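You operate a simulated robot arm through the tools that you are given. There is no shell and no other tool.

You are at the controls of a simulated two-armed robot. One attempt, no reset.

TASK
Get line A running at 10 rpm: guard shut, gate open, then start.
Fine: the speed dial is set before the start too; one start, and it keeps running; other switches that are off end off; other dials, levers, probes and loose things here stay put.

The check looks at the end state, three seconds after you hand in, the way a careful person would. Anything else that was tipped, shoved, dropped, spilled or broken makes it a failure.

THE ROBOT
Two 7-joint arms with fingered hands on one trunk, on a base that moves. Base frame: it is fixed to the floor where the robot stands at the start and does not move with it; the origin is under the middle of the robot, x ahead of it, y to its left, z up. Readings come in mm, degrees, newtons and seconds.
The left shoulder is at the start at [30, 136, 1205], the right one opposite. Each reaches about 1253 mm from its shoulder. Places, roughly: black jar [-4750, 2250, 750]; blue block [-4750, 2750, 750]; blue jar [-4500, 2250, 750]; cart brake lever [-5000, 2100, 800]; die block [-4750, 2500, 750]; filter pot [-5250, 1000, 750]; green jar [-4250, 2000, 1250]; grey tray [-4500, 2500, 250]; line-a clamp lever [-2900, 300, 1000]; line-a doser switch [-4500, 900, 1200]; line-a extruder [-3900, 500, 700]; line-a filter lever [-3100, 100, 1000]; line-a guard [-3400, 700, 900]; line-a rate dial [-4400, 900, 1100]; line-a slide gate [-4200, 700, 1200]; line-a speed dial [-4300, 900, 1000]; line-a zone one dial [-4100, 800, 1000]; line-a zone one probe [-3700, 500, 1000]; line-a zone three dial [-3900, 700, 1000]; line-a zone three probe [-3200, 400, 1000]; line-a zone two dial [-4000, 800, 1000]; line-a zone two probe [-3400, 500, 1000]; line-b clamp lever [-2500, 1600, 1000]; line-b doser switch [-4200, 2000, 1200]; line-b filter lever [-2500, 1800, 1000]; line-b heat switch [-3600, 1800, 800]; line-b rate dial [-4100, 2000, 1100]; line-b speed dial [-4000, 1900, 1000]; line-b start button [-3800, 1900, 800]; line-b zone one dial [-3800, 1900, 1000]; line-b zone one probe [-3300, 1800, 1000]; line-b zone three dial [-3500, 1800, 1000]; line-b zone three probe [-2800, 1700, 1000]; line-b zone two dial [-3700, 1800, 1000]; line-b zone two probe [-3000, 1700, 1000]; loader switch [-5000, 1000, 800]; loader valve handle [-5000, 900, 900]; mitt [-4500, 2750, 750]; pot clamp lever [-5200, 1100, 700]; purple jar [-4500, 2500, 750]; round grate [-4750, 750, 1000]; scoop [-5000, 2750, 750]; stirrer switch [-5600, 1300, 800]; wand [-5250, 1250, 500]; white jar [-4500, 750, 1250]. Payload 5 kg a hand.
The TCP of each hand is the grasp point between the finger pads, 42 mm short of the fingertips. In the tool frame z runs along the fingers and y along their closing line. The gripper opens to 208 mm; its body begins 119 mm behind the TCP. The gripper is a hand of 4 fingers: y runs from the thumb to the fingers, the wrist lies at [0, 0, -332] in the tool frame, and closing takes about 1.5 s.
Orientation is that of the tool frame in the base frame, as a unit quaternion [w, x, y, z]. With the fingers straight down and closing along the base's y, the tool's x points along the base's -x, its y along +y and its z along -z.

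THE INTERFACE
- The arms move only by the tool step_arm. It takes "left_moves", "right_moves" or both (then of equal length, played together; a hand with none holds still); each is one flat list of numbers, 7 for each row, row after row: the shift along the tool's x, y, z in m, then the turn, a rotation vector about the tool's x, y, z in degrees, then the finger opening in m, from 0 to 0.208. In form: [x, y, z, ax, ay, az, grip, x, y, z, ax, ay, az, grip, ...]. A call has 1 to 20 rows; each row is the pose to reach, as a shift and turn from the pose commanded when the call began, along the tool's axes at that moment. Rows are played at 5 a second. More than 50 mm and 8.6 degrees between two rows, or a gripper value outside its range, and nothing of the call is played. A pose out of reach is approached as far as the arm can. The call stops where the force on the tool passes 40 N (or 10 N more than at its start, if that is more) or the arm is blocked; 0.2 s more then pass. The fingers move at their own pace (about 72 mm/s each) and stop on an object; they squeeze with about 23 N. The grip force told is the motor's: it shows also when the fingers shut on nothing. Time passes only in rows, and 0.2 s behind the last, so rows that repeat a pose let the fingers close. It gives the time, the measured TCP pose, the force on the tool (base axes), the opening and the grip force at its end, in the units of the frame above (readings bear some noise), with the torque about the TCP (base axes, N m) and any sound that the robot's microphone picked up.
- Cameras (640 x 400 px; columns grow to the right, rows downward): "scene" is now at [54.4, 7.8, 1939.8]; the picture's right is [0.08, -1.00, 0.00], its down [-0.68, -0.06, -0.73] and it looks along [0.73, 0.06, -0.68] (base axes); focal length 269 px, centre (320, 200). "left" rides on the left gripper at [-101, 0, -145] in its tool frame; the picture's right is [0.00, -1.00, 0.00], its down [0.82, 0.00, -0.57] and it looks along [0.57, 0.00, 0.82] (tool axes); focal length 261 px, centre (320, 200). "right" rides on the right gripper at [101, 0, -145] in its tool frame; the picture's right is [0.00, 1.00, 0.00], its down [-0.82, 0.00, -0.57] and it looks along [-0.57, 0.00, 0.82] (tool axes); focal length 261 px, centre (320, 200). There is no depth. A picture from a camera that has moved, and an enlarged one, comes with that camera's place and axes in the base frame and with its lens.
- capture(camera): a new picture of that camera. No time passes.
- slide_trunk(by): moves the trunk up (or, below 0, down) by that many mm; the arms and the scene camera ride with it, the base frame stays. It gives what a move gives, with no picture.
- steer(legs): drives the robot by 1 to 6 legs, each [ahead, left, turn to the left] in mm, mm and degrees, along the robot's own axes; the way and the turn of a leg run together, so that a leg with both is an arc; at most 1500 mm and 180 degrees a leg. The arms and the cameras ride along, it lands a little off, and it stops where it bumps. It gives what a move gives.
- hand_shape(shape, hand): the hand has 4 fingers and takes this shape, open, in about a second: jaw (thumb against the fingers, like two jaws); tri (thumb and two fingers); tip (a fingertip pinch); poke (one finger out to press); point (the index stretched); flat (the hand flat); cup (the hand cupped); fist (a fist). The gripper value then closes the fingers along that shape, each until it touches; the sizes above hold for jaw. It gives what a move gives, with no picture.
- aim_head(pan, tilt): turns the head with the scene camera to pan (to the left, within 143 degrees either way) and tilt (down, from -29 to 69), counted from straight ahead of the robot. It gives what a move gives.
- zoom(camera, box): a new picture of the part [left, top, right, bottom] of that camera's present view, enlarged. No time passes.
- sign_off(): hands the job in; it is judged then, once.

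Nothing tells you exact positions but the pictures and the camera data. Unless the task says otherwise, let go and move clear before handing in.

The tools are called after ">>>" as name(argument=value, ...) on one line, values as JSON. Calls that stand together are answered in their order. step_arm: Moves the arms, as the interface text tells. Its arguments: {"type":"object","properties":{"left_moves":{"type":"array","items":{"type":"number"}},"right_moves":{"type":"array","items":{"type":"number"}}},"required":[]} The other tools are called the same way: slide_trunk (by) moves the trunk up or down; hand_shape (shape, hand) gives the hand a shape; steer (legs) drives the base; aim_head (pan, tilt) turns the head that bears the scene camera; capture (camera) takes a picture; zoom (camera, box) takes an enlarged picture of a part of a camera's view; sign_off () hands the job in.

At the start:

```text
clock: 0.0
left_ee_pos: [675.7, 333.0, 1057.0]
left_tcp_rot: [0.0, -0.001, 1.0, -0.001]
left_contact_force: [0.4, -0.7, -0.5]
left_ft_torque: [0.0, -0.01, 0.02]
left_grip_width: 207.8
left_grip_force: 0.1
left_shape: jaw
right_ee_pos: [644.0, -277.4, 1037.9]
right_tcp_rot: [0.0, 0.0, 1.0, 0.0]
right_contact_force: [1.0, 0.6, 0.9]
right_ft_torque: [0.02, 0.0, -0.01]
right_grip_width: 207.9
right_grip_force: 0.1
right_shape: jaw
trunk travel left (down, up): [-225.0, 265.0]
robot x, y, heading: [-2.7, 1.9, 0.1]
head pan, tilt (commanded): [4.7, 42.9]
```

scene: 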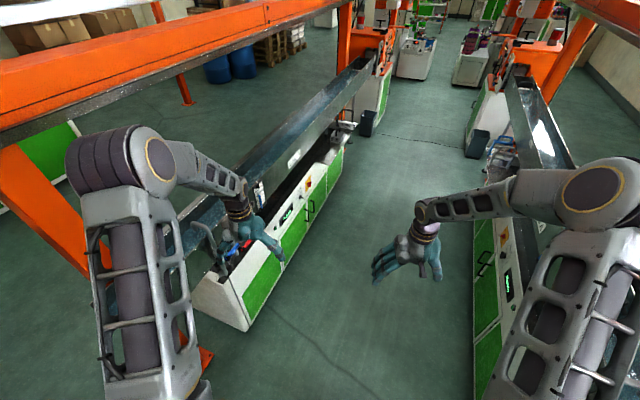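
right: 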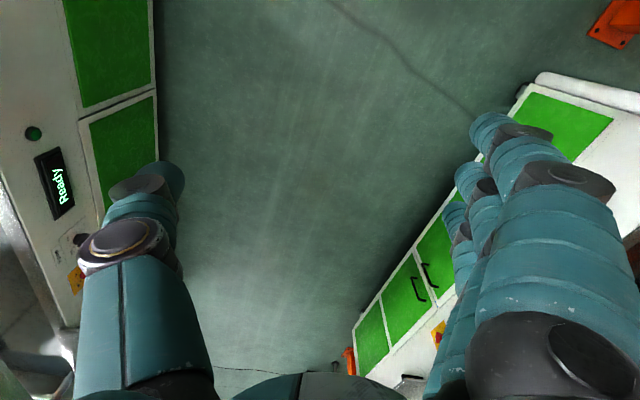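
left: 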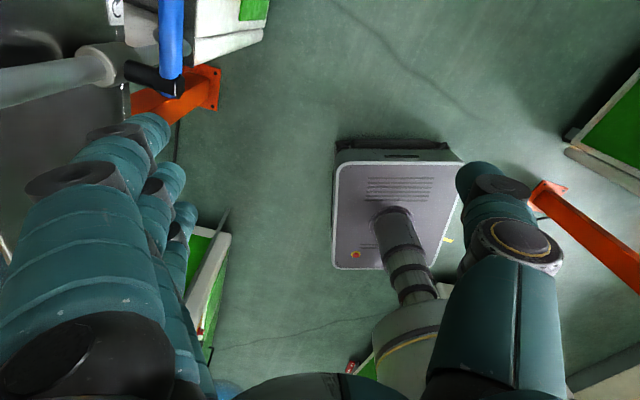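

I see the robot standing in an aisle between machines; the listed line A places lie behind it (x from -2900 to -5000). I'll look around with the head first.

>>> aim_head(pan=140, tilt=20)

>>> capture(camera="scene")

>>> aim_head(pan=-140, tilt=20)

>>> capture(camera="scene")

```text
clock: 2.2
left_ee_pos: [674.4, 332.9, 1056.8]
left_tcp_rot: [0.0, 0.0, 1.0, 0.0]
left_contact_force: [-0.3, 0.5, 0.4]
left_ft_torque: [0.01, -0.01, -0.01]
left_grip_width: 208.2
left_grip_force: 0.0
left_shape: jaw
right_ee_pos: [644.6, -277.3, 1038.3]
right_tcp_rot: [0.0, 0.0, 1.0, 0.0]
right_contact_force: [0.1, 0.0, 1.0]
right_ft_torque: [0.02, -0.01, 0.01]
right_grip_width: 208.0
right_grip_force: 0.1
right_shape: jaw
trunk travel left (down, up): [-225.0, 265.0]
robot x, y, heading: [1.0, -0.7, -0.1]
head pan, tilt (commanded): [140.0, 20.0]
```

```text
taken
camera scene: at [-99.6, 60.9, 1975.4], right [0.64, 0.77, 0.0], down [0.26, -0.22, -0.94], along [-0.72, 0.6, -0.34], focal length 269 px, centre (320, 200)
```

scene: 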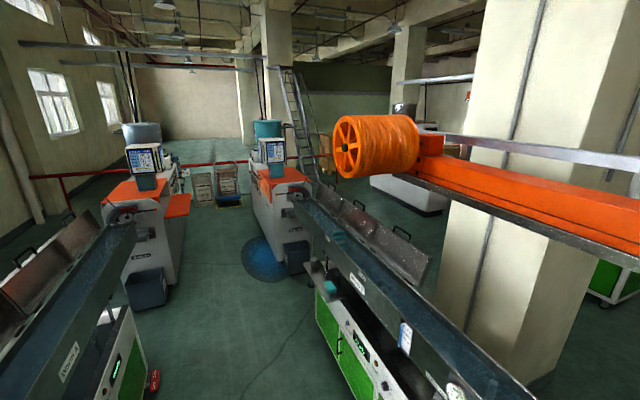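

```text
clock: 6.0
left_ee_pos: [674.1, 331.6, 1056.5]
left_tcp_rot: [0.0, 0.001, 1.0, 0.0]
left_contact_force: [-0.7, 0.1, -0.4]
left_ft_torque: [0.03, 0.01, 0.0]
left_grip_width: 207.9
left_grip_force: 0.0
left_shape: jaw
right_ee_pos: [644.1, -278.1, 1038.5]
right_tcp_rot: [-0.001, 0.0, 1.0, 0.0]
right_contact_force: [0.5, -0.2, 0.2]
right_ft_torque: [0.03, 0.04, 0.0]
right_grip_width: 207.8
right_grip_force: 0.1
right_shape: jaw
trunk travel left (down, up): [-225.0, 265.0]
robot x, y, heading: [1.5, -2.3, -0.1]
head pan, tilt (commanded): [-140.0, 20.0]
```

```text
taken
camera scene: at [-99.6, -58.9, 1975.4], right [-0.64, 0.77, 0.0], down [0.26, 0.22, -0.94], along [-0.72, -0.6, -0.34], focal length 269 px, centre (320, 200)
```

scene: 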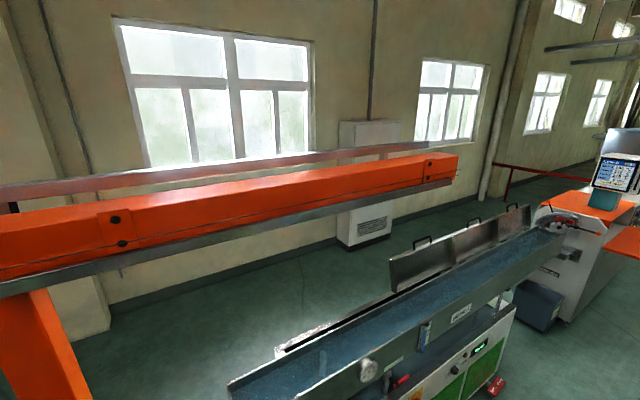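

Line A is the machine on the left of the first view and line B the one in the middle, with the aisle between them running at about 160° heading. I'll look to both sides before turning in place.

>>> aim_head(pan=80, tilt=40)

>>> capture(camera="scene")

>>> aim_head(pan=143, tilt=55)

>>> capture(camera="scene")

>>> aim_head(pan=-143, tilt=50)

>>> capture(camera="scene")

```text
clock: 9.2
left_ee_pos: [674.9, 332.1, 1056.2]
left_tcp_rot: [0.0, 0.0, 1.0, 0.001]
left_contact_force: [0.9, 0.3, 0.8]
left_ft_torque: [-0.02, -0.01, 0.02]
left_grip_width: 207.8
left_grip_force: 0.1
left_shape: jaw
right_ee_pos: [644.6, -277.4, 1038.5]
right_tcp_rot: [-0.001, 0.0, 1.0, 0.0]
right_contact_force: [0.5, -0.9, 0.2]
right_ft_torque: [0.01, 0.01, -0.02]
right_grip_width: 207.9
right_grip_force: 0.2
right_shape: jaw
trunk travel left (down, up): [-225.0, 265.0]
robot x, y, heading: [4.1, 1.4, 0.1]
head pan, tilt (commanded): [80.0, 40.0]
```

```text
taken
camera scene: at [-13.5, 84.7, 1944.0], right [0.98, -0.17, 0.0], down [-0.11, -0.63, -0.77], along [0.13, 0.75, -0.64], focal length 269 px, centre (320, 200)
```

scene: 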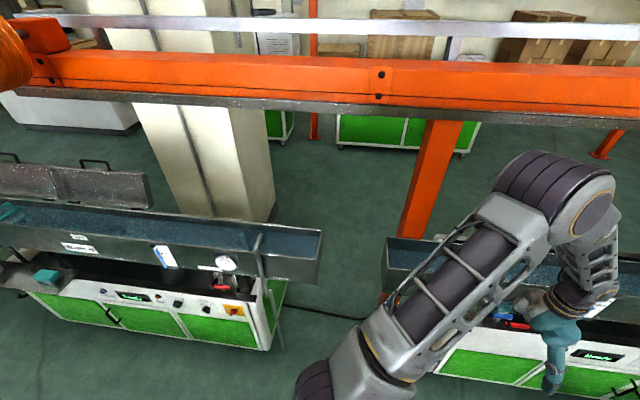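

```text
clock: 10.5
left_ee_pos: [675.0, 333.2, 1056.6]
left_tcp_rot: [0.001, 0.0, 1.0, 0.0]
left_contact_force: [-0.1, 0.5, 0.5]
left_ft_torque: [0.0, 0.0, 0.0]
left_grip_width: 207.7
left_grip_force: 0.1
left_shape: jaw
right_ee_pos: [645.0, -277.3, 1039.9]
right_tcp_rot: [0.0, 0.0, 1.0, 0.0]
right_contact_force: [0.0, 0.0, -0.5]
right_ft_torque: [0.02, -0.01, 0.0]
right_grip_width: 207.9
right_grip_force: 0.0
right_shape: jaw
trunk travel left (down, up): [-225.0, 265.0]
robot x, y, heading: [0.3, 2.1, 0.1]
head pan, tilt (commanded): [143.0, 55.0]
```

```text
taken
camera scene: at [-85.8, 44.5, 1923.4], right [0.6, 0.8, 0.0], down [0.65, -0.49, -0.57], along [-0.46, 0.35, -0.82], focal length 269 px, centre (320, 200)
```

scene: 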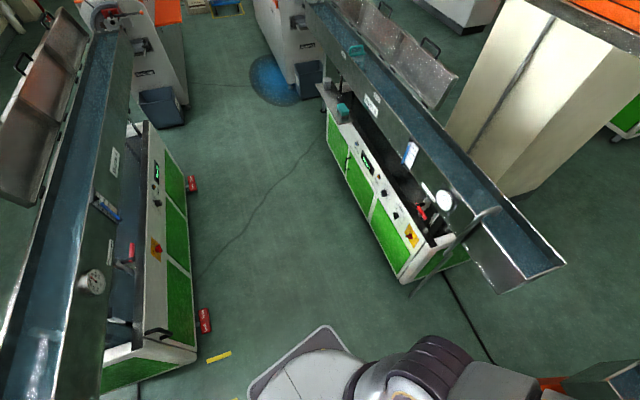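

```text
clock: 14.4
left_ee_pos: [675.2, 332.3, 1056.3]
left_tcp_rot: [-0.001, 0.0, 1.0, 0.0]
left_contact_force: [0.5, -0.5, -0.7]
left_ft_torque: [0.02, -0.04, 0.01]
left_grip_width: 207.8
left_grip_force: 0.1
left_shape: jaw
right_ee_pos: [644.7, -277.6, 1039.3]
right_tcp_rot: [0.0, 0.0, 1.0, -0.001]
right_contact_force: [-0.2, 0.5, -0.8]
right_ft_torque: [0.01, 0.02, 0.01]
right_grip_width: 207.7
right_grip_force: 0.1
right_shape: jaw
trunk travel left (down, up): [-225.0, 265.0]
robot x, y, heading: [-2.6, -4.5, 0.0]
head pan, tilt (commanded): [-143.0, 50.0]
```

```text
taken
camera scene: at [-89.8, -45.4, 1929.9], right [-0.6, 0.8, 0.0], down [0.61, 0.46, -0.64], along [-0.51, -0.39, -0.77], focal length 269 px, centre (320, 200)
```

scene: 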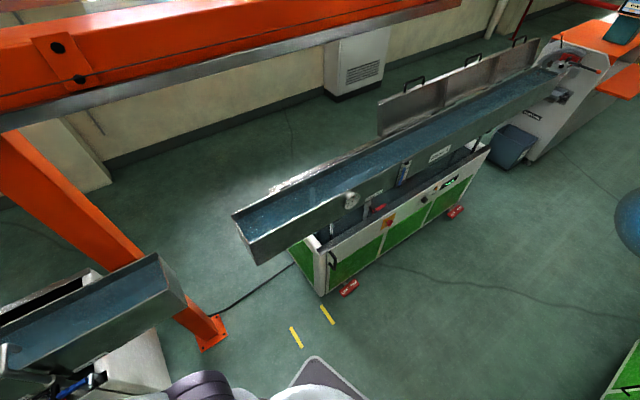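

Line A's cabinets run at heading ≈162°, and the neighbouring troughs come close to my hands' swing circle. I'll pull both hands in before turning.

>>> step_arm(left_moves=[0.05, 0, 0, 0, 0, 0, 0.208, 0.1, 0, 0, 0, 0, 0, 0.208, 0.15, 0, 0, 0, 0, 0, 0.208, 0.2, 0, 0, 0, 0, 0, 0.208, 0.25, 0, 0, 0, 0, 0, 0.208], right_moves=[0.05, 0, 0, 0, 0, 0, 0.208, 0.1, 0, 0, 0, 0, 0, 0.208, 0.15, 0, 0, 0, 0, 0, 0.208, 0.2, 0, 0, 0, 0, 0, 0.208, 0.25, 0, 0, 0, 0, 0, 0.208])

>>> aim_head(pan=40, tilt=50)

>>> capture(camera="scene")

```text
clock: 15.7
left_ee_pos: [420.6, 333.4, 1055.9]
left_tcp_rot: [0.002, 0.0, 1.0, 0.0]
left_contact_force: [-1.5, -0.3, 0.6]
left_ft_torque: [0.0, -0.22, 0.02]
left_grip_width: 207.9
left_grip_force: 0.0
left_shape: jaw
right_ee_pos: [390.2, -275.9, 1041.0]
right_tcp_rot: [0.0, 0.0, 1.0, 0.0]
right_contact_force: [-2.1, -0.7, -0.1]
right_ft_torque: [0.03, -0.22, 0.01]
right_grip_width: 208.1
right_grip_force: 0.0
right_shape: jaw
trunk travel left (down, up): [-225.0, 265.0]
robot x, y, heading: [1.1, 0.1, 0.3]
head pan, tilt (commanded): [-143.0, 50.0]
```

```text
clock: 18.4
left_ee_pos: [423.1, 334.1, 1055.5]
left_tcp_rot: [0.0, 0.0, 1.0, 0.0]
left_contact_force: [1.4, 0.7, -0.2]
left_ft_torque: [-0.01, 0.03, 0.0]
left_grip_width: 207.9
left_grip_force: 0.1
left_shape: jaw
right_ee_pos: [393.6, -277.9, 1040.0]
right_tcp_rot: [0.0, -0.001, 1.0, 0.0]
right_contact_force: [-0.3, 0.5, -0.4]
right_ft_torque: [-0.01, -0.04, -0.02]
right_grip_width: 207.8
right_grip_force: 0.0
right_shape: jaw
trunk travel left (down, up): [-225.0, 265.0]
robot x, y, heading: [3.8, -0.6, -0.0]
head pan, tilt (commanded): [40.0, 50.0]
```

```text
taken
camera scene: at [30.5, 50.5, 1929.8], right [0.64, -0.77, 0.0], down [-0.59, -0.49, -0.64], along [0.49, 0.41, -0.77], focal length 269 px, centre (320, 200)
```

scene: 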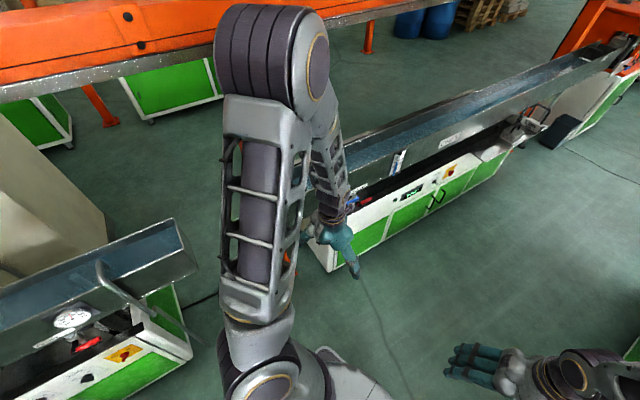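

Both hands are tucked to about 0.42 m ahead with elbows clear of the beams. Now I turn in place to face down the aisle.

>>> steer(legs=[[0, 0, 80], [0, 0, 81]])

>>> aim_head(pan=0, tilt=30)

>>> capture(camera="scene")

```text
clock: 25.6
left_ee_pos: [-512.1, -168.6, 1054.4]
left_tcp_rot: [0.0, 0.985, -0.173, 0.0]
left_contact_force: [-0.7, 0.4, -0.6]
left_ft_torque: [0.03, -0.02, 0.01]
left_grip_width: 207.8
left_grip_force: 0.0
left_shape: jaw
right_ee_pos: [-276.2, 393.7, 1041.0]
right_tcp_rot: [0.0, 0.985, -0.172, 0.0]
right_contact_force: [-0.3, 0.2, 0.3]
right_ft_torque: [0.05, -0.01, -0.01]
right_grip_width: 208.0
right_grip_force: 0.0
right_shape: jaw
trunk travel left (down, up): [-225.0, 265.0]
robot x, y, heading: [-2.4, -2.7, 159.8]
head pan, tilt (commanded): [40.0, 50.0]
```

```text
clock: 26.7
left_ee_pos: [-513.0, -169.9, 1055.0]
left_tcp_rot: [0.0, 0.985, -0.175, 0.0]
left_contact_force: [-0.2, 0.2, -0.4]
left_ft_torque: [-0.01, -0.01, 0.0]
left_grip_width: 207.7
left_grip_force: 0.0
left_shape: jaw
right_ee_pos: [-274.3, 395.2, 1040.4]
right_tcp_rot: [0.0, 0.985, -0.174, 0.0]
right_contact_force: [0.6, 0.1, 0.1]
right_ft_torque: [-0.03, 0.02, -0.02]
right_grip_width: 207.7
right_grip_force: 0.0
right_shape: jaw
trunk travel left (down, up): [-225.0, 265.0]
robot x, y, heading: [1.2, 2.3, 160.0]
head pan, tilt (commanded): [0.0, 30.0]
```

```text
taken
camera scene: at [-56.0, 21.7, 1959.3], right [0.34, 0.94, 0.0], down [0.47, -0.17, -0.87], along [-0.81, 0.3, -0.5], focal length 269 px, centre (320, 200)
```

scene: 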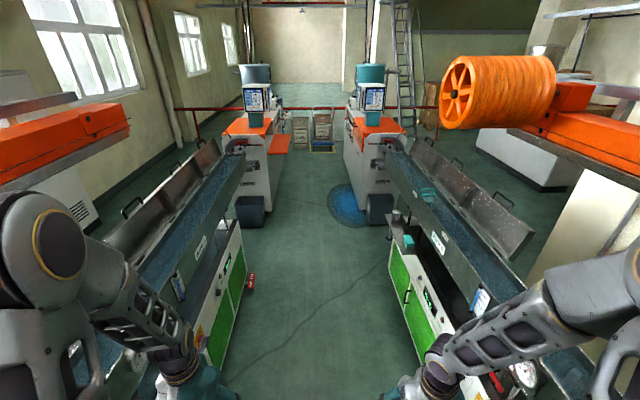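

The aisle opens ahead, with an orange flap (line A's guard, I think) on the left machine and a blue patch on the floor to the right. I'll drive 1.5 m ahead and look closer.

>>> steer(legs=[[1500, 0, 2]])

>>> capture(camera="scene")

```text
clock: 34.1
left_ee_pos: [-1918.9, 301.3, 1054.7]
left_tcp_rot: [0.0, 0.988, -0.157, 0.0]
left_contact_force: [0.0, -0.2, 0.4]
left_ft_torque: [-0.02, -0.06, 0.02]
left_grip_width: 208.0
left_grip_force: 0.1
left_shape: jaw
right_ee_pos: [-1701.8, 873.3, 1039.6]
right_tcp_rot: [-0.001, 0.988, -0.157, 0.001]
right_contact_force: [-0.5, -0.1, 0.0]
right_ft_torque: [-0.01, -0.07, 0.01]
right_grip_width: 208.0
right_grip_force: 0.1
right_shape: jaw
trunk travel left (down, up): [-225.0, 265.0]
robot x, y, heading: [-1411.8, 485.2, 161.9]
head pan, tilt (commanded): [0.0, 30.0]
```

```text
taken
camera scene: at [-1470.2, 508.3, 1959.3], right [0.31, 0.95, 0.0], down [0.48, -0.16, -0.87], along [-0.82, 0.27, -0.5], focal length 269 px, centre (320, 200)
```

scene: 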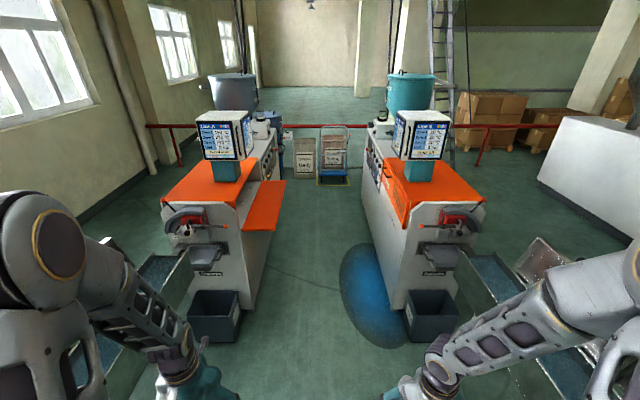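

>>> zoom(camera="scene", box=[150, 60, 310, 160])

>>> zoom(camera="scene", box=[150, 160, 310, 260])

>>> zoom(camera="scene", box=[350, 60, 510, 160])

>>> zoom(camera="scene", box=[340, 150, 500, 250])

```text
4.00 times, centred on (230, 110) of scene
camera zoom: at [-1470.2, 508.3, 1959.3], right [0.31, 0.95, 0.0], down [0.48, -0.16, -0.87], along [-0.82, 0.27, -0.5], focal length 1077 px, centre (680, 560)
```

zoom: 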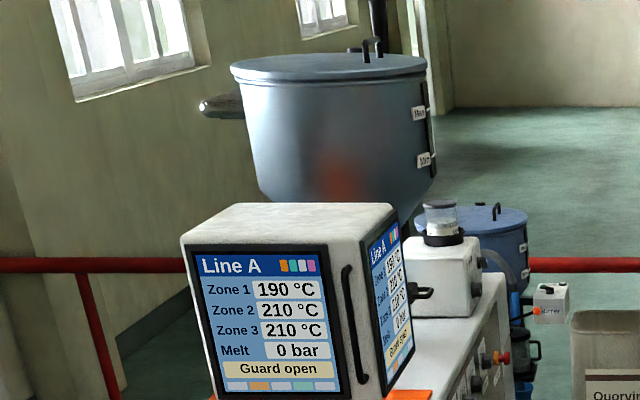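

```text
4.00 times, centred on (230, 210) of scene
camera zoom: at [-1470.2, 508.3, 1959.3], right [0.31, 0.95, 0.0], down [0.48, -0.16, -0.87], along [-0.82, 0.27, -0.5], focal length 1077 px, centre (680, 160)
```

zoom: 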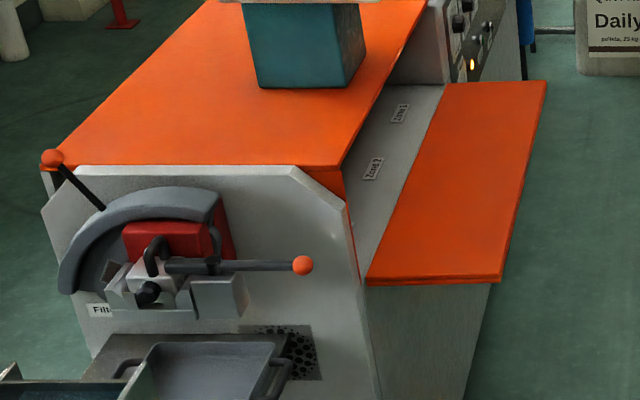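

```text
4.00 times, centred on (430, 110) of scene
camera zoom: at [-1470.2, 508.3, 1959.3], right [0.31, 0.95, 0.0], down [0.48, -0.16, -0.87], along [-0.82, 0.27, -0.5], focal length 1077 px, centre (-120, 560)
```

zoom: 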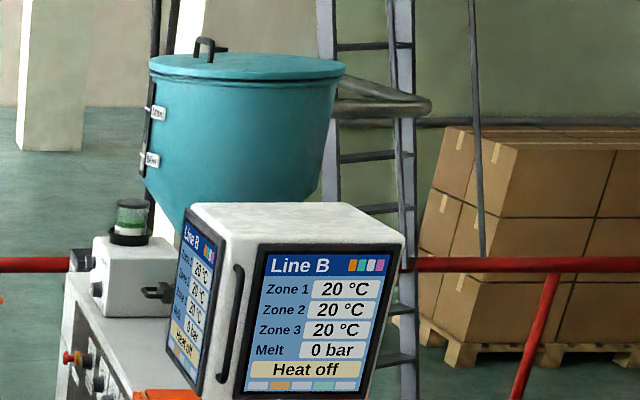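

```text
4.00 times, centred on (420, 200) of scene
camera zoom: at [-1470.2, 508.3, 1959.3], right [0.31, 0.95, 0.0], down [0.48, -0.16, -0.87], along [-0.82, 0.27, -0.5], focal length 1077 px, centre (-80, 200)
```

zoom: 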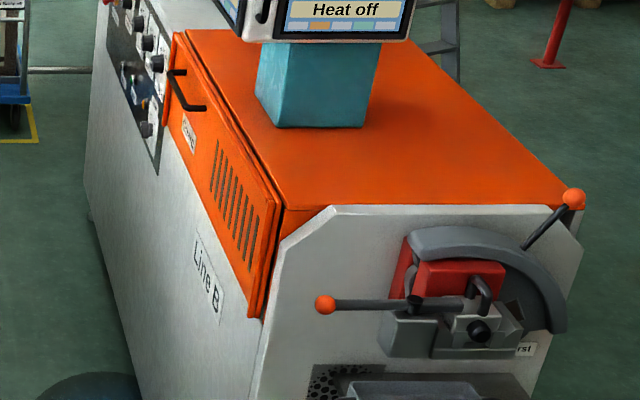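

Line A's screen says "Guard open": its orange flap lies folded out into the aisle, while line B's closed flap stands up with a black handle. I'll raise the trunk so my left hand clears the flap, and drive further down the aisle.

>>> slide_trunk(by=150)

>>> steer(legs=[[900, 0, 0]])

>>> aim_head(pan=15, tilt=35)

>>> capture(camera="scene")

>>> capture(camera="left")

```text
clock: 35.9
left_ee_pos: [-1919.1, 303.0, 1204.9]
left_tcp_rot: [0.0, 0.988, -0.157, 0.0]
left_contact_force: [0.3, -0.6, 0.2]
left_ft_torque: [-0.03, 0.02, -0.01]
left_grip_width: 207.7
left_grip_force: 0.1
left_shape: jaw
right_ee_pos: [-1701.9, 872.8, 1191.0]
right_tcp_rot: [0.0, 0.988, -0.157, 0.0]
right_contact_force: [0.1, 0.8, -0.1]
right_ft_torque: [0.01, -0.01, 0.0]
right_grip_width: 207.9
right_grip_force: 0.0
right_shape: jaw
trunk travel left (down, up): [-375.0, 115.0]
robot x, y, heading: [-1409.6, 490.8, 162.0]
head pan, tilt (commanded): [0.0, 30.0]
```

```text
clock: 40.6
left_ee_pos: [-2777.0, 576.4, 1205.2]
left_tcp_rot: [0.0, 0.988, -0.155, 0.0]
left_contact_force: [-0.1, 0.2, 0.1]
left_ft_torque: [-0.01, -0.03, -0.02]
left_grip_width: 207.6
left_grip_force: 0.0
left_shape: jaw
right_ee_pos: [-2561.8, 1149.1, 1190.4]
right_tcp_rot: [0.0, 0.988, -0.155, 0.0]
right_contact_force: [-0.7, -0.7, -0.3]
right_ft_torque: [0.02, -0.01, 0.0]
right_grip_width: 208.1
right_grip_force: 0.1
right_shape: jaw
trunk travel left (down, up): [-375.0, 115.0]
robot x, y, heading: [-2270.9, 769.0, 162.2]
head pan, tilt (commanded): [0.0, 30.0]
```

```text
clock: 41.4
left_ee_pos: [-2776.3, 577.2, 1205.6]
left_tcp_rot: [0.0, 0.988, -0.155, 0.0]
left_contact_force: [-0.1, -0.6, 1.0]
left_ft_torque: [0.0, 0.04, 0.0]
left_grip_width: 207.6
left_grip_force: 0.1
left_shape: jaw
right_ee_pos: [-2562.3, 1149.5, 1191.4]
right_tcp_rot: [0.0, 0.988, -0.154, 0.0]
right_contact_force: [-0.1, -0.8, -0.8]
right_ft_torque: [0.03, 0.0, 0.0]
right_grip_width: 208.0
right_grip_force: 0.0
right_shape: jaw
trunk travel left (down, up): [-375.0, 115.0]
robot x, y, heading: [-2272.8, 764.7, 162.0]
head pan, tilt (commanded): [15.0, 35.0]
```

```text
taken
camera scene: at [-2330.0, 762.3, 2101.6], right [0.05, 1.0, 0.0], down [0.57, -0.03, -0.82], along [-0.82, 0.04, -0.57], focal length 269 px, centre (320, 200)
```

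scene: 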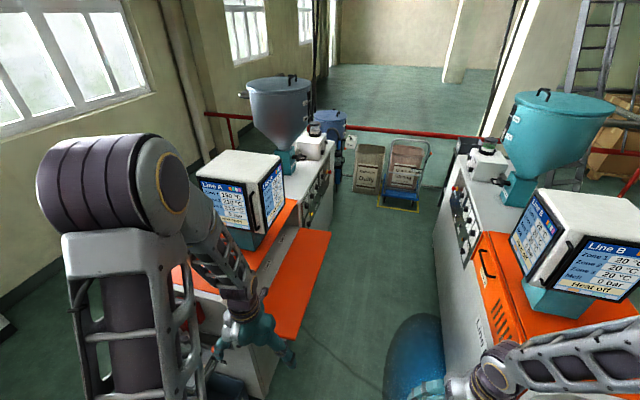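

```text
taken
camera left: at [-2871.3, 607.6, 1349.9], right [0.3, 0.95, 0.0], down [0.78, -0.25, 0.57], along [0.55, -0.17, -0.82], focal length 261 px, centre (320, 200)
```

left: 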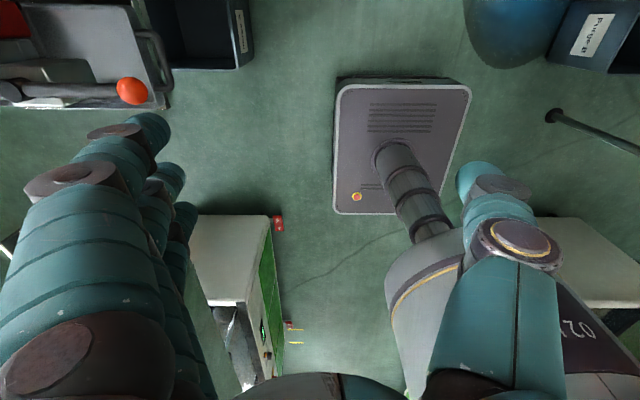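

I'm at about u=2.4 m along the aisle, clear on both sides. I'll look closely at the blue patch, the flap and the closed guard on line B.

>>> aim_head(pan=-25, tilt=50)

>>> capture(camera="scene")

>>> aim_head(pan=20, tilt=30)

>>> zoom(camera="scene", box=[180, 80, 380, 205])

>>> zoom(camera="scene", box=[240, 200, 400, 300])

```text
clock: 42.5
left_ee_pos: [-2775.9, 577.8, 1205.8]
left_tcp_rot: [0.001, 0.988, -0.155, 0.001]
left_contact_force: [0.4, -1.0, -0.8]
left_ft_torque: [-0.01, -0.02, -0.01]
left_grip_width: 207.8
left_grip_force: 0.1
left_shape: jaw
right_ee_pos: [-2562.0, 1149.3, 1190.3]
right_tcp_rot: [-0.001, 0.988, -0.155, 0.0]
right_contact_force: [0.2, -0.6, 0.1]
right_ft_torque: [0.02, -0.01, 0.01]
right_grip_width: 207.7
right_grip_force: 0.0
right_shape: jaw
trunk travel left (down, up): [-375.0, 115.0]
robot x, y, heading: [-2271.4, 763.4, 162.1]
head pan, tilt (commanded): [-25.0, 50.0]
```

```text
taken
camera scene: at [-2298.8, 810.2, 2079.9], right [0.68, 0.73, 0.0], down [0.56, -0.52, -0.64], along [-0.47, 0.44, -0.77], focal length 269 px, centre (320, 200)
```

scene: 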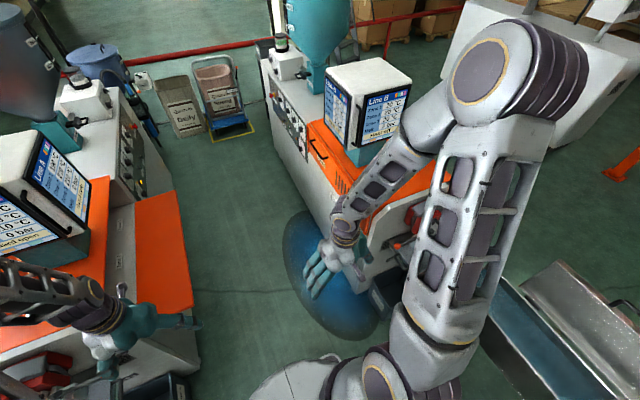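

```text
clock: 43.6
left_ee_pos: [-2776.0, 576.8, 1205.0]
left_tcp_rot: [0.0, 0.988, -0.155, 0.0]
left_contact_force: [-0.7, -0.6, -0.3]
left_ft_torque: [0.02, 0.0, 0.02]
left_grip_width: 207.9
left_grip_force: 0.1
left_shape: jaw
right_ee_pos: [-2561.8, 1148.6, 1190.2]
right_tcp_rot: [0.0, 0.988, -0.154, 0.0]
right_contact_force: [1.1, 0.1, 0.4]
right_ft_torque: [0.0, -0.02, 0.04]
right_grip_width: 207.8
right_grip_force: 0.0
right_shape: jaw
trunk travel left (down, up): [-375.0, 115.0]
robot x, y, heading: [-2272.5, 766.6, 162.2]
head pan, tilt (commanded): [20.0, 30.0]
```

```text
3.20 times, centred on (280, 142) of scene
camera zoom: at [-2332.7, 754.6, 2109.3], right [-0.04, 1.0, 0.0], down [0.5, 0.02, -0.87], along [-0.87, -0.03, -0.5], focal length 862 px, centre (448, 384)
```

zoom: 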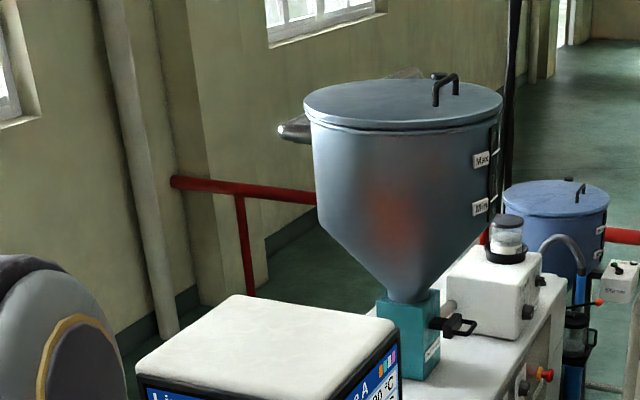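

```text
4.00 times, centred on (320, 250) of scene
camera zoom: at [-2332.7, 754.6, 2109.3], right [-0.04, 1.0, 0.0], down [0.5, 0.02, -0.87], along [-0.87, -0.03, -0.5], focal length 1077 px, centre (320, 0)
```

zoom: 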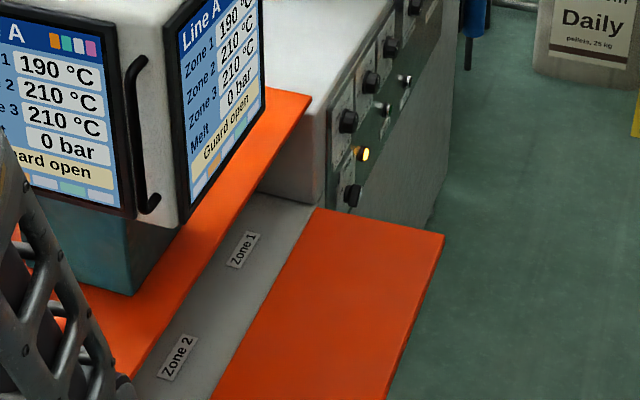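

The blue patch lies on the floor beside line B and I can keep off it. I want a better measurement of the open flap and the gate, so I'll take a few more views from here.

>>> aim_head(pan=10, tilt=45)

>>> capture(camera="scene")

>>> zoom(camera="scene", box=[180, 120, 340, 220])

>>> zoom(camera="scene", box=[440, 60, 640, 185])

```text
clock: 44.4
left_ee_pos: [-2776.2, 577.5, 1204.8]
left_tcp_rot: [0.0, 0.988, -0.154, 0.0]
left_contact_force: [0.5, -0.7, -0.1]
left_ft_torque: [0.01, 0.03, 0.02]
left_grip_width: 207.9
left_grip_force: 0.1
left_shape: jaw
right_ee_pos: [-2562.3, 1150.9, 1190.2]
right_tcp_rot: [0.0, 0.988, -0.154, 0.0]
right_contact_force: [0.0, -1.0, 0.2]
right_ft_torque: [0.0, 0.01, 0.01]
right_grip_width: 207.8
right_grip_force: 0.1
right_shape: jaw
trunk travel left (down, up): [-375.0, 115.0]
robot x, y, heading: [-2274.2, 763.4, 161.9]
head pan, tilt (commanded): [10.0, 45.0]
```

```text
taken
camera scene: at [-2322.8, 768.9, 2086.8], right [0.13, 0.99, 0.0], down [0.7, -0.1, -0.71], along [-0.7, 0.1, -0.71], focal length 269 px, centre (320, 200)
```

scene: 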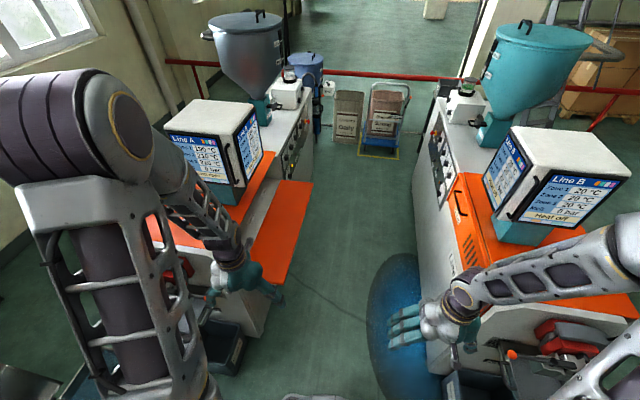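

```text
4.00 times, centred on (260, 170) of scene
camera zoom: at [-2322.8, 768.9, 2086.8], right [0.13, 0.99, 0.0], down [0.7, -0.1, -0.71], along [-0.7, 0.1, -0.71], focal length 1077 px, centre (560, 320)
```

zoom: 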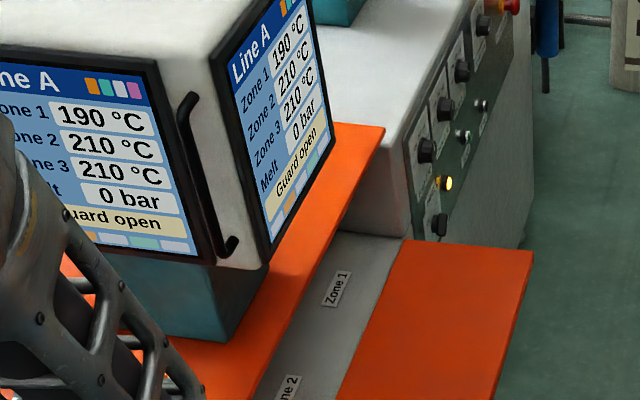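

```text
3.20 times, centred on (540, 122) of scene
camera zoom: at [-2322.8, 768.9, 2086.8], right [0.13, 0.99, 0.0], down [0.7, -0.1, -0.71], along [-0.7, 0.1, -0.71], focal length 862 px, centre (-384, 448)
```

zoom: 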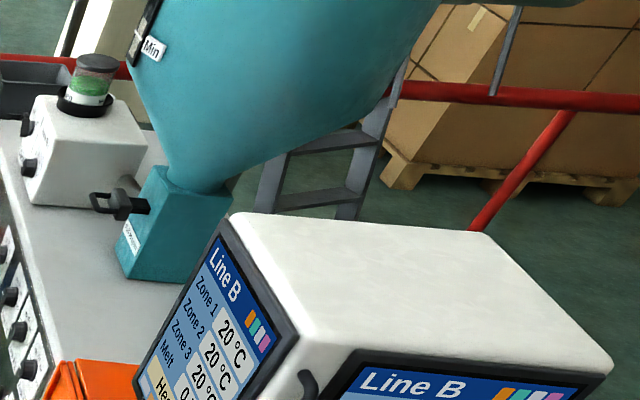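

The flap's outer edge runs about 270 mm into the aisle at roughly z 850–900, hinged along its inner edge. I'll back off a little so the left hand can be turned forward, lowered, and slid under the flap's near end.

>>> steer(legs=[[-230, 30, 0]])

>>> hand_shape(hand="left", shape="fist")

>>> step_arm(left_moves=[-0.02, 0, 0, -4.62, -4.62, 4.62, 0.0, -0.04, 0, 0, -9.24, -9.24, 9.24, 0.0, -0.06, 0, 0, -13.86, -13.86, 13.86, 0.0, -0.08, 0, 0, -18.48, -18.48, 18.48, 0.0, -0.1, 0, 0, -23.1, -23.1, 23.1, 0.0, -0.12, 0, 0, -27.72, -27.72, 27.72, 0.0, -0.14, 0, 0, -32.34, -32.34, 32.34, 0.0, -0.16, 0, 0, -36.96, -36.96, 36.96, 0.0, -0.18, 0, 0, -41.58, -41.58, 41.58, 0.0, -0.2, 0, 0, -46.2, -46.2, 46.2, 0.0, -0.2, 0, 0, -50.82, -50.82, 50.82, 0.0, -0.2, 0, 0, -55.44, -55.44, 55.44, 0.0, -0.2, 0, 0, -60.06, -60.06, 60.06, 0.0, -0.2, 0, 0, -64.68, -64.68, 64.68, 0.0, -0.2, 0, 0, -69.3, -69.3, 69.3, 0.0])

>>> aim_head(pan=15, tilt=40)

>>> capture(camera="scene")

>>> capture(camera="left")

```text
clock: 46.1
left_ee_pos: [-2565.7, 476.6, 1205.3]
left_tcp_rot: [0.0, 0.988, -0.155, 0.0]
left_contact_force: [0.7, -0.1, -0.1]
left_ft_torque: [0.01, 0.02, -0.02]
left_grip_width: 208.0
left_grip_force: 0.2
left_shape: jaw
right_ee_pos: [-2351.7, 1048.8, 1190.7]
right_tcp_rot: [-0.001, 0.988, -0.155, 0.0]
right_contact_force: [0.5, -0.3, 0.5]
right_ft_torque: [0.03, 0.05, 0.02]
right_grip_width: 207.7
right_grip_force: 0.0
right_shape: jaw
trunk travel left (down, up): [-375.0, 115.0]
robot x, y, heading: [-2059.5, 664.8, 162.1]
head pan, tilt (commanded): [10.0, 45.0]
```

```text
clock: 47.0
left_ee_pos: [-2565.8, 477.3, 1205.6]
left_tcp_rot: [0.0, 0.988, -0.155, -0.001]
left_contact_force: [0.4, 0.4, 1.0]
left_ft_torque: [0.0, -0.05, 0.01]
left_grip_width: 0.1
left_grip_force: 0.1
left_shape: fist
right_ee_pos: [-2350.9, 1049.6, 1190.0]
right_tcp_rot: [0.0, 0.988, -0.154, 0.001]
right_contact_force: [-0.9, 0.4, 0.4]
right_ft_torque: [-0.02, -0.04, 0.0]
right_grip_width: 207.7
right_grip_force: 0.1
right_shape: jaw
trunk travel left (down, up): [-375.0, 115.0]
robot x, y, heading: [-2064.4, 668.2, 162.3]
head pan, tilt (commanded): [10.0, 45.0]
```

```text
clock: 50.2
left_ee_pos: [-2757.9, 541.1, 1211.7]
left_tcp_rot: [-0.418, -0.416, 0.565, 0.577]
left_contact_force: [5.9, -3.5, -10.9]
left_ft_torque: [0.39, 1.37, -0.14]
left_grip_width: 0.1
left_grip_force: 0.0
left_shape: fist
left hand out of reach, approached as far as the arm can: row 6, 7, 8, 9
right_ee_pos: [-2352.2, 1050.4, 1189.8]
right_tcp_rot: [0.001, 0.988, -0.156, 0.001]
right_contact_force: [0.2, -0.3, 0.7]
right_ft_torque: [-0.14, 0.01, -0.02]
right_grip_width: 207.7
right_grip_force: 0.1
right_shape: jaw
trunk travel left (down, up): [-375.0, 115.0]
robot x, y, heading: [-2060.2, 668.7, 162.3]
head pan, tilt (commanded): [10.0, 45.0]
```

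```text
clock: 50.9
left_ee_pos: [-2760.9, 538.8, 1216.0]
left_tcp_rot: [-0.42, -0.419, 0.561, 0.578]
left_contact_force: [-0.1, -0.2, -0.1]
left_ft_torque: [0.02, 0.07, -0.05]
left_grip_width: 0.0
left_grip_force: 0.1
left_shape: fist
right_ee_pos: [-2350.8, 1048.5, 1190.0]
right_tcp_rot: [0.0, 0.988, -0.154, 0.0]
right_contact_force: [-0.3, 0.0, 0.1]
right_ft_torque: [0.04, 0.01, 0.02]
right_grip_width: 208.2
right_grip_force: 0.1
right_shape: jaw
trunk travel left (down, up): [-375.0, 115.0]
robot x, y, heading: [-2062.3, 663.5, 162.1]
head pan, tilt (commanded): [15.0, 40.0]
```

```text
taken
camera scene: at [-2116.2, 660.7, 2094.0], right [0.05, 1.0, 0.0], down [0.64, -0.03, -0.77], along [-0.76, 0.04, -0.64], focal length 269 px, centre (320, 200)
```

scene: 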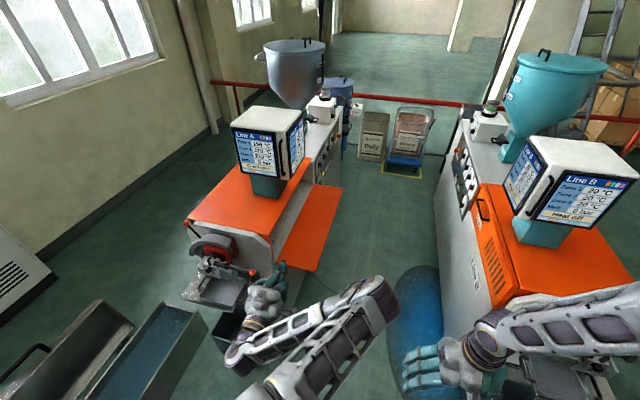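

```text
taken
camera left: at [-2591.6, 591.3, 1214.3], right [-0.01, 0.02, -1.0], down [0.3, -0.95, -0.02], along [-0.95, -0.3, 0.01], focal length 261 px, centre (320, 200)
```

left: 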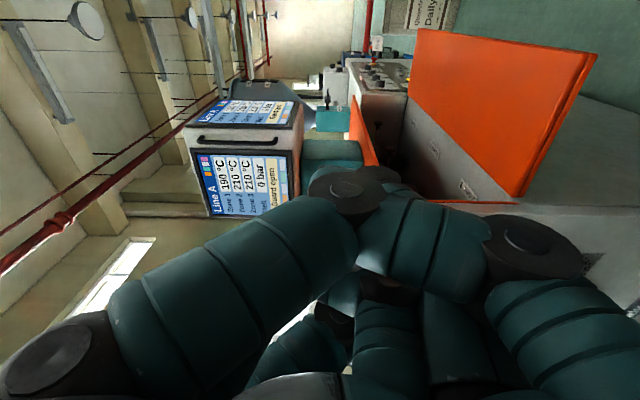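

The left hand now points forward along line A, and from its camera I get the flap: flat at z≈888, from about 3.01 m to 3.75 m down the aisle, 210 mm wide. Let me check the fist's shape before going under.

>>> zoom(camera="scene", box=[180, 200, 420, 350])

>>> capture(camera="right")

```text
2.67 times, centred on (300, 275) of scene
camera zoom: at [-2116.2, 660.7, 2094.0], right [0.05, 1.0, 0.0], down [0.64, -0.03, -0.77], along [-0.76, 0.04, -0.64], focal length 718 px, centre (373, 0)
```

zoom: 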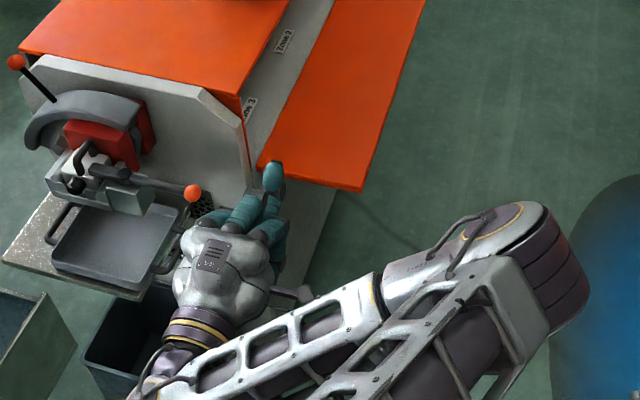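

```text
taken
camera right: at [-2255.8, 1017.4, 1335.5], right [-0.31, -0.95, 0.0], down [-0.78, 0.25, 0.57], along [-0.54, 0.18, -0.82], focal length 261 px, centre (320, 200)
```

right: 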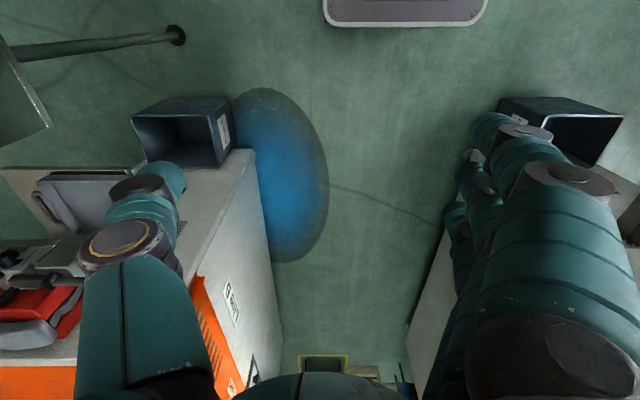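

The fist is at the flap's near end, above it, with the elbow out on the aisle side. I'll lower it in front of the flap's end first and check.

>>> step_arm(left_moves=[0, -0.045, 0, 0, 0, 0, 0, 0, -0.09, 0, 0, 0, 0, 0, 0, -0.135, 0, 0, 0, 0, 0, 0, -0.18, 0, 0, 0, 0, 0, 0, -0.225, 0, 0, 0, 0, 0])

>>> capture(camera="scene")

>>> capture(camera="left")

```text
clock: 52.1
left_ee_pos: [-2756.5, 537.5, 979.3]
left_tcp_rot: [-0.416, -0.417, 0.571, 0.572]
left_contact_force: [0.1, -0.9, 0.1]
left_ft_torque: [0.01, 0.06, -0.04]
left_grip_width: 0.1
left_grip_force: 0.1
left_shape: fist
right_ee_pos: [-2350.2, 1049.9, 1190.0]
right_tcp_rot: [0.0, 0.988, -0.155, 0.0]
right_contact_force: [-0.7, -0.8, -0.1]
right_ft_torque: [0.04, -0.02, -0.02]
right_grip_width: 208.0
right_grip_force: 0.1
right_shape: jaw
trunk travel left (down, up): [-375.0, 115.0]
robot x, y, heading: [-2062.2, 665.9, 162.3]
head pan, tilt (commanded): [15.0, 40.0]
```

```text
taken
camera scene: at [-2116.8, 661.4, 2094.0], right [0.05, 1.0, 0.0], down [0.64, -0.03, -0.77], along [-0.76, 0.04, -0.64], focal length 269 px, centre (320, 200)
```

scene: 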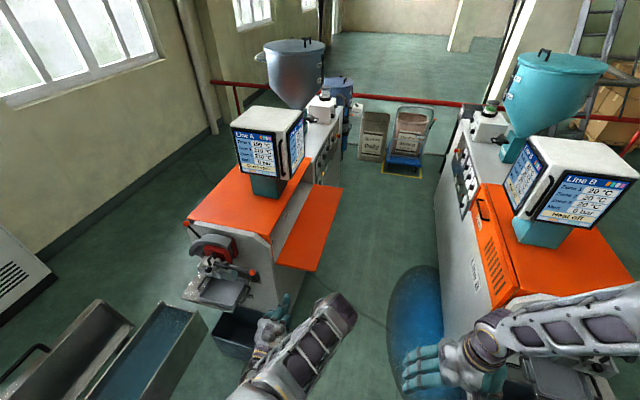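

```text
taken
camera left: at [-2586.8, 589.2, 980.2], right [0.0, 0.0, -1.0], down [0.29, -0.96, 0.0], along [-0.96, -0.29, 0.0], focal length 261 px, centre (320, 200)
```

left: 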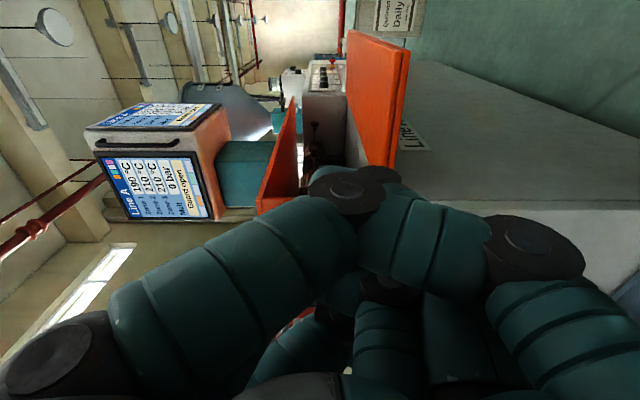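

The flap's underside is near z≈870. I'll lower further to about z 780 and then check again before sliding forward underneath.

>>> step_arm(left_moves=[0, -0.045, 0, 0, 0, 0, 0, 0, -0.09, 0, 0, 0, 0, 0, 0, -0.135, 0, 0, 0, 0, 0, 0, -0.18, 0, 0, 0, 0, 0, 0, -0.205, 0, 0, 0, 0, 0])

>>> capture(camera="scene")

>>> capture(camera="left")

```text
clock: 53.3
left_ee_pos: [-2753.0, 539.9, 775.7]
left_tcp_rot: [-0.417, -0.416, 0.571, 0.571]
left_contact_force: [-1.1, 0.3, 0.0]
left_ft_torque: [-0.02, 0.02, 0.07]
left_grip_width: 0.0
left_grip_force: 0.1
left_shape: fist
right_ee_pos: [-2349.5, 1048.5, 1190.5]
right_tcp_rot: [-0.001, 0.988, -0.155, 0.0]
right_contact_force: [0.0, -0.1, -0.5]
right_ft_torque: [0.01, 0.03, 0.01]
right_grip_width: 207.7
right_grip_force: 0.0
right_shape: jaw
trunk travel left (down, up): [-375.0, 115.0]
robot x, y, heading: [-2062.3, 664.1, 162.5]
head pan, tilt (commanded): [15.0, 40.0]
```

```text
taken
camera scene: at [-2115.8, 661.7, 2094.0], right [0.05, 1.0, 0.0], down [0.64, -0.03, -0.77], along [-0.77, 0.04, -0.64], focal length 269 px, centre (320, 200)
```

scene: 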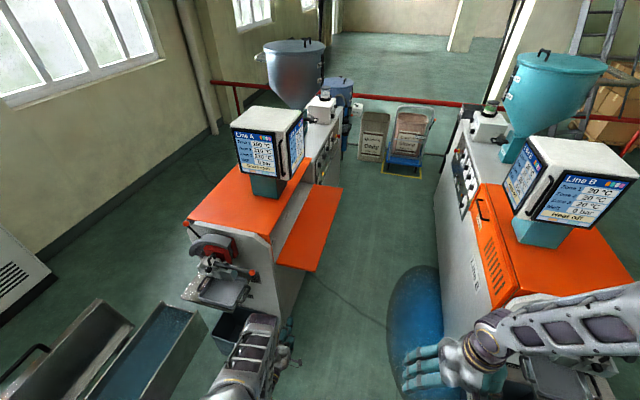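

```text
taken
camera left: at [-2585.2, 590.4, 775.9], right [0.0, 0.0, -1.0], down [0.29, -0.96, 0.0], along [-0.96, -0.29, 0.0], focal length 261 px, centre (320, 200)
```

left: 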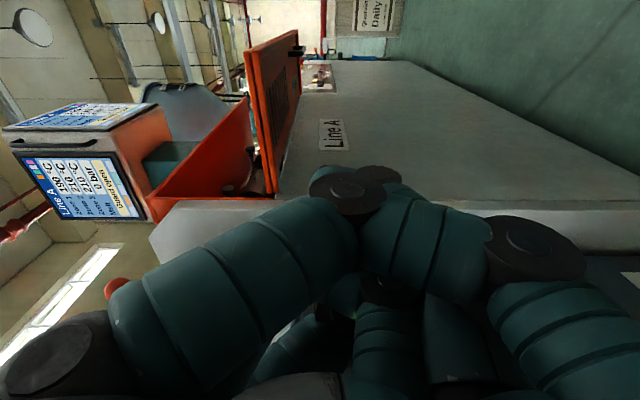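

The flap underside with its handle is visible above the hand now. The fist is thick near the knuckles, so I'll try the flat hand shape, which should slide under better.

>>> hand_shape(hand="left", shape="flat")

>>> capture(camera="left")

>>> zoom(camera="scene", box=[160, 250, 400, 400])

```text
clock: 54.2
left_ee_pos: [-2755.5, 538.6, 777.0]
left_tcp_rot: [-0.417, -0.417, 0.571, 0.571]
left_contact_force: [0.5, 0.4, 1.3]
left_ft_torque: [0.03, 0.03, 0.0]
left_grip_width: 201.5
left_grip_force: 0.1
left_shape: flat
right_ee_pos: [-2350.8, 1050.1, 1190.1]
right_tcp_rot: [-0.001, 0.988, -0.156, 0.0]
right_contact_force: [-0.3, 0.9, -0.5]
right_ft_torque: [-0.01, 0.01, -0.01]
right_grip_width: 207.9
right_grip_force: 0.1
right_shape: jaw
trunk travel left (down, up): [-375.0, 115.0]
robot x, y, heading: [-2061.3, 663.6, 161.9]
head pan, tilt (commanded): [15.0, 40.0]
```

```text
taken
camera left: at [-2585.0, 590.2, 776.2], right [0.0, 0.0, -1.0], down [0.29, -0.96, 0.0], along [-0.96, -0.29, 0.0], focal length 261 px, centre (320, 200)
```

left: 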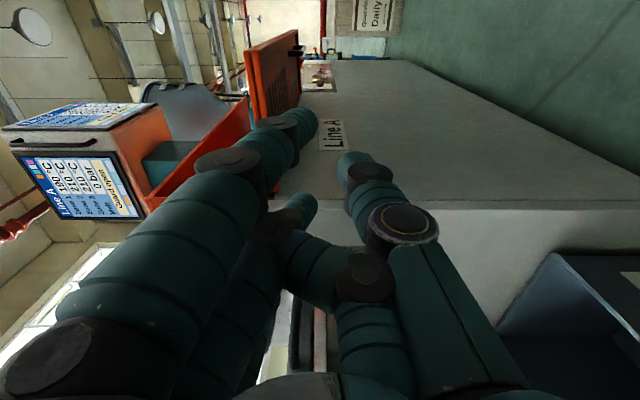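

```text
2.67 times, centred on (280, 325) of scene
camera zoom: at [-2116.1, 661.9, 2094.0], right [0.05, 1.0, 0.0], down [0.64, -0.03, -0.77], along [-0.77, 0.04, -0.64], focal length 718 px, centre (427, -133)
```

zoom: 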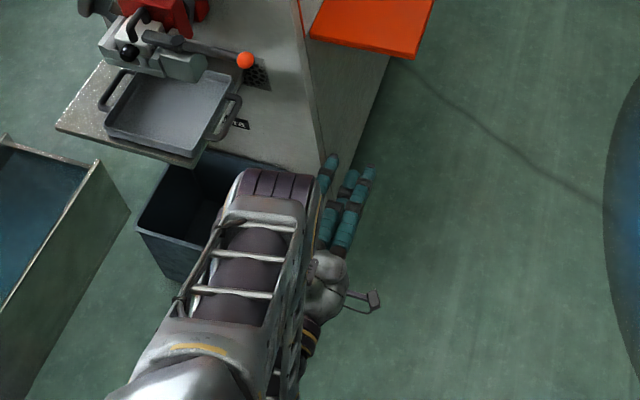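

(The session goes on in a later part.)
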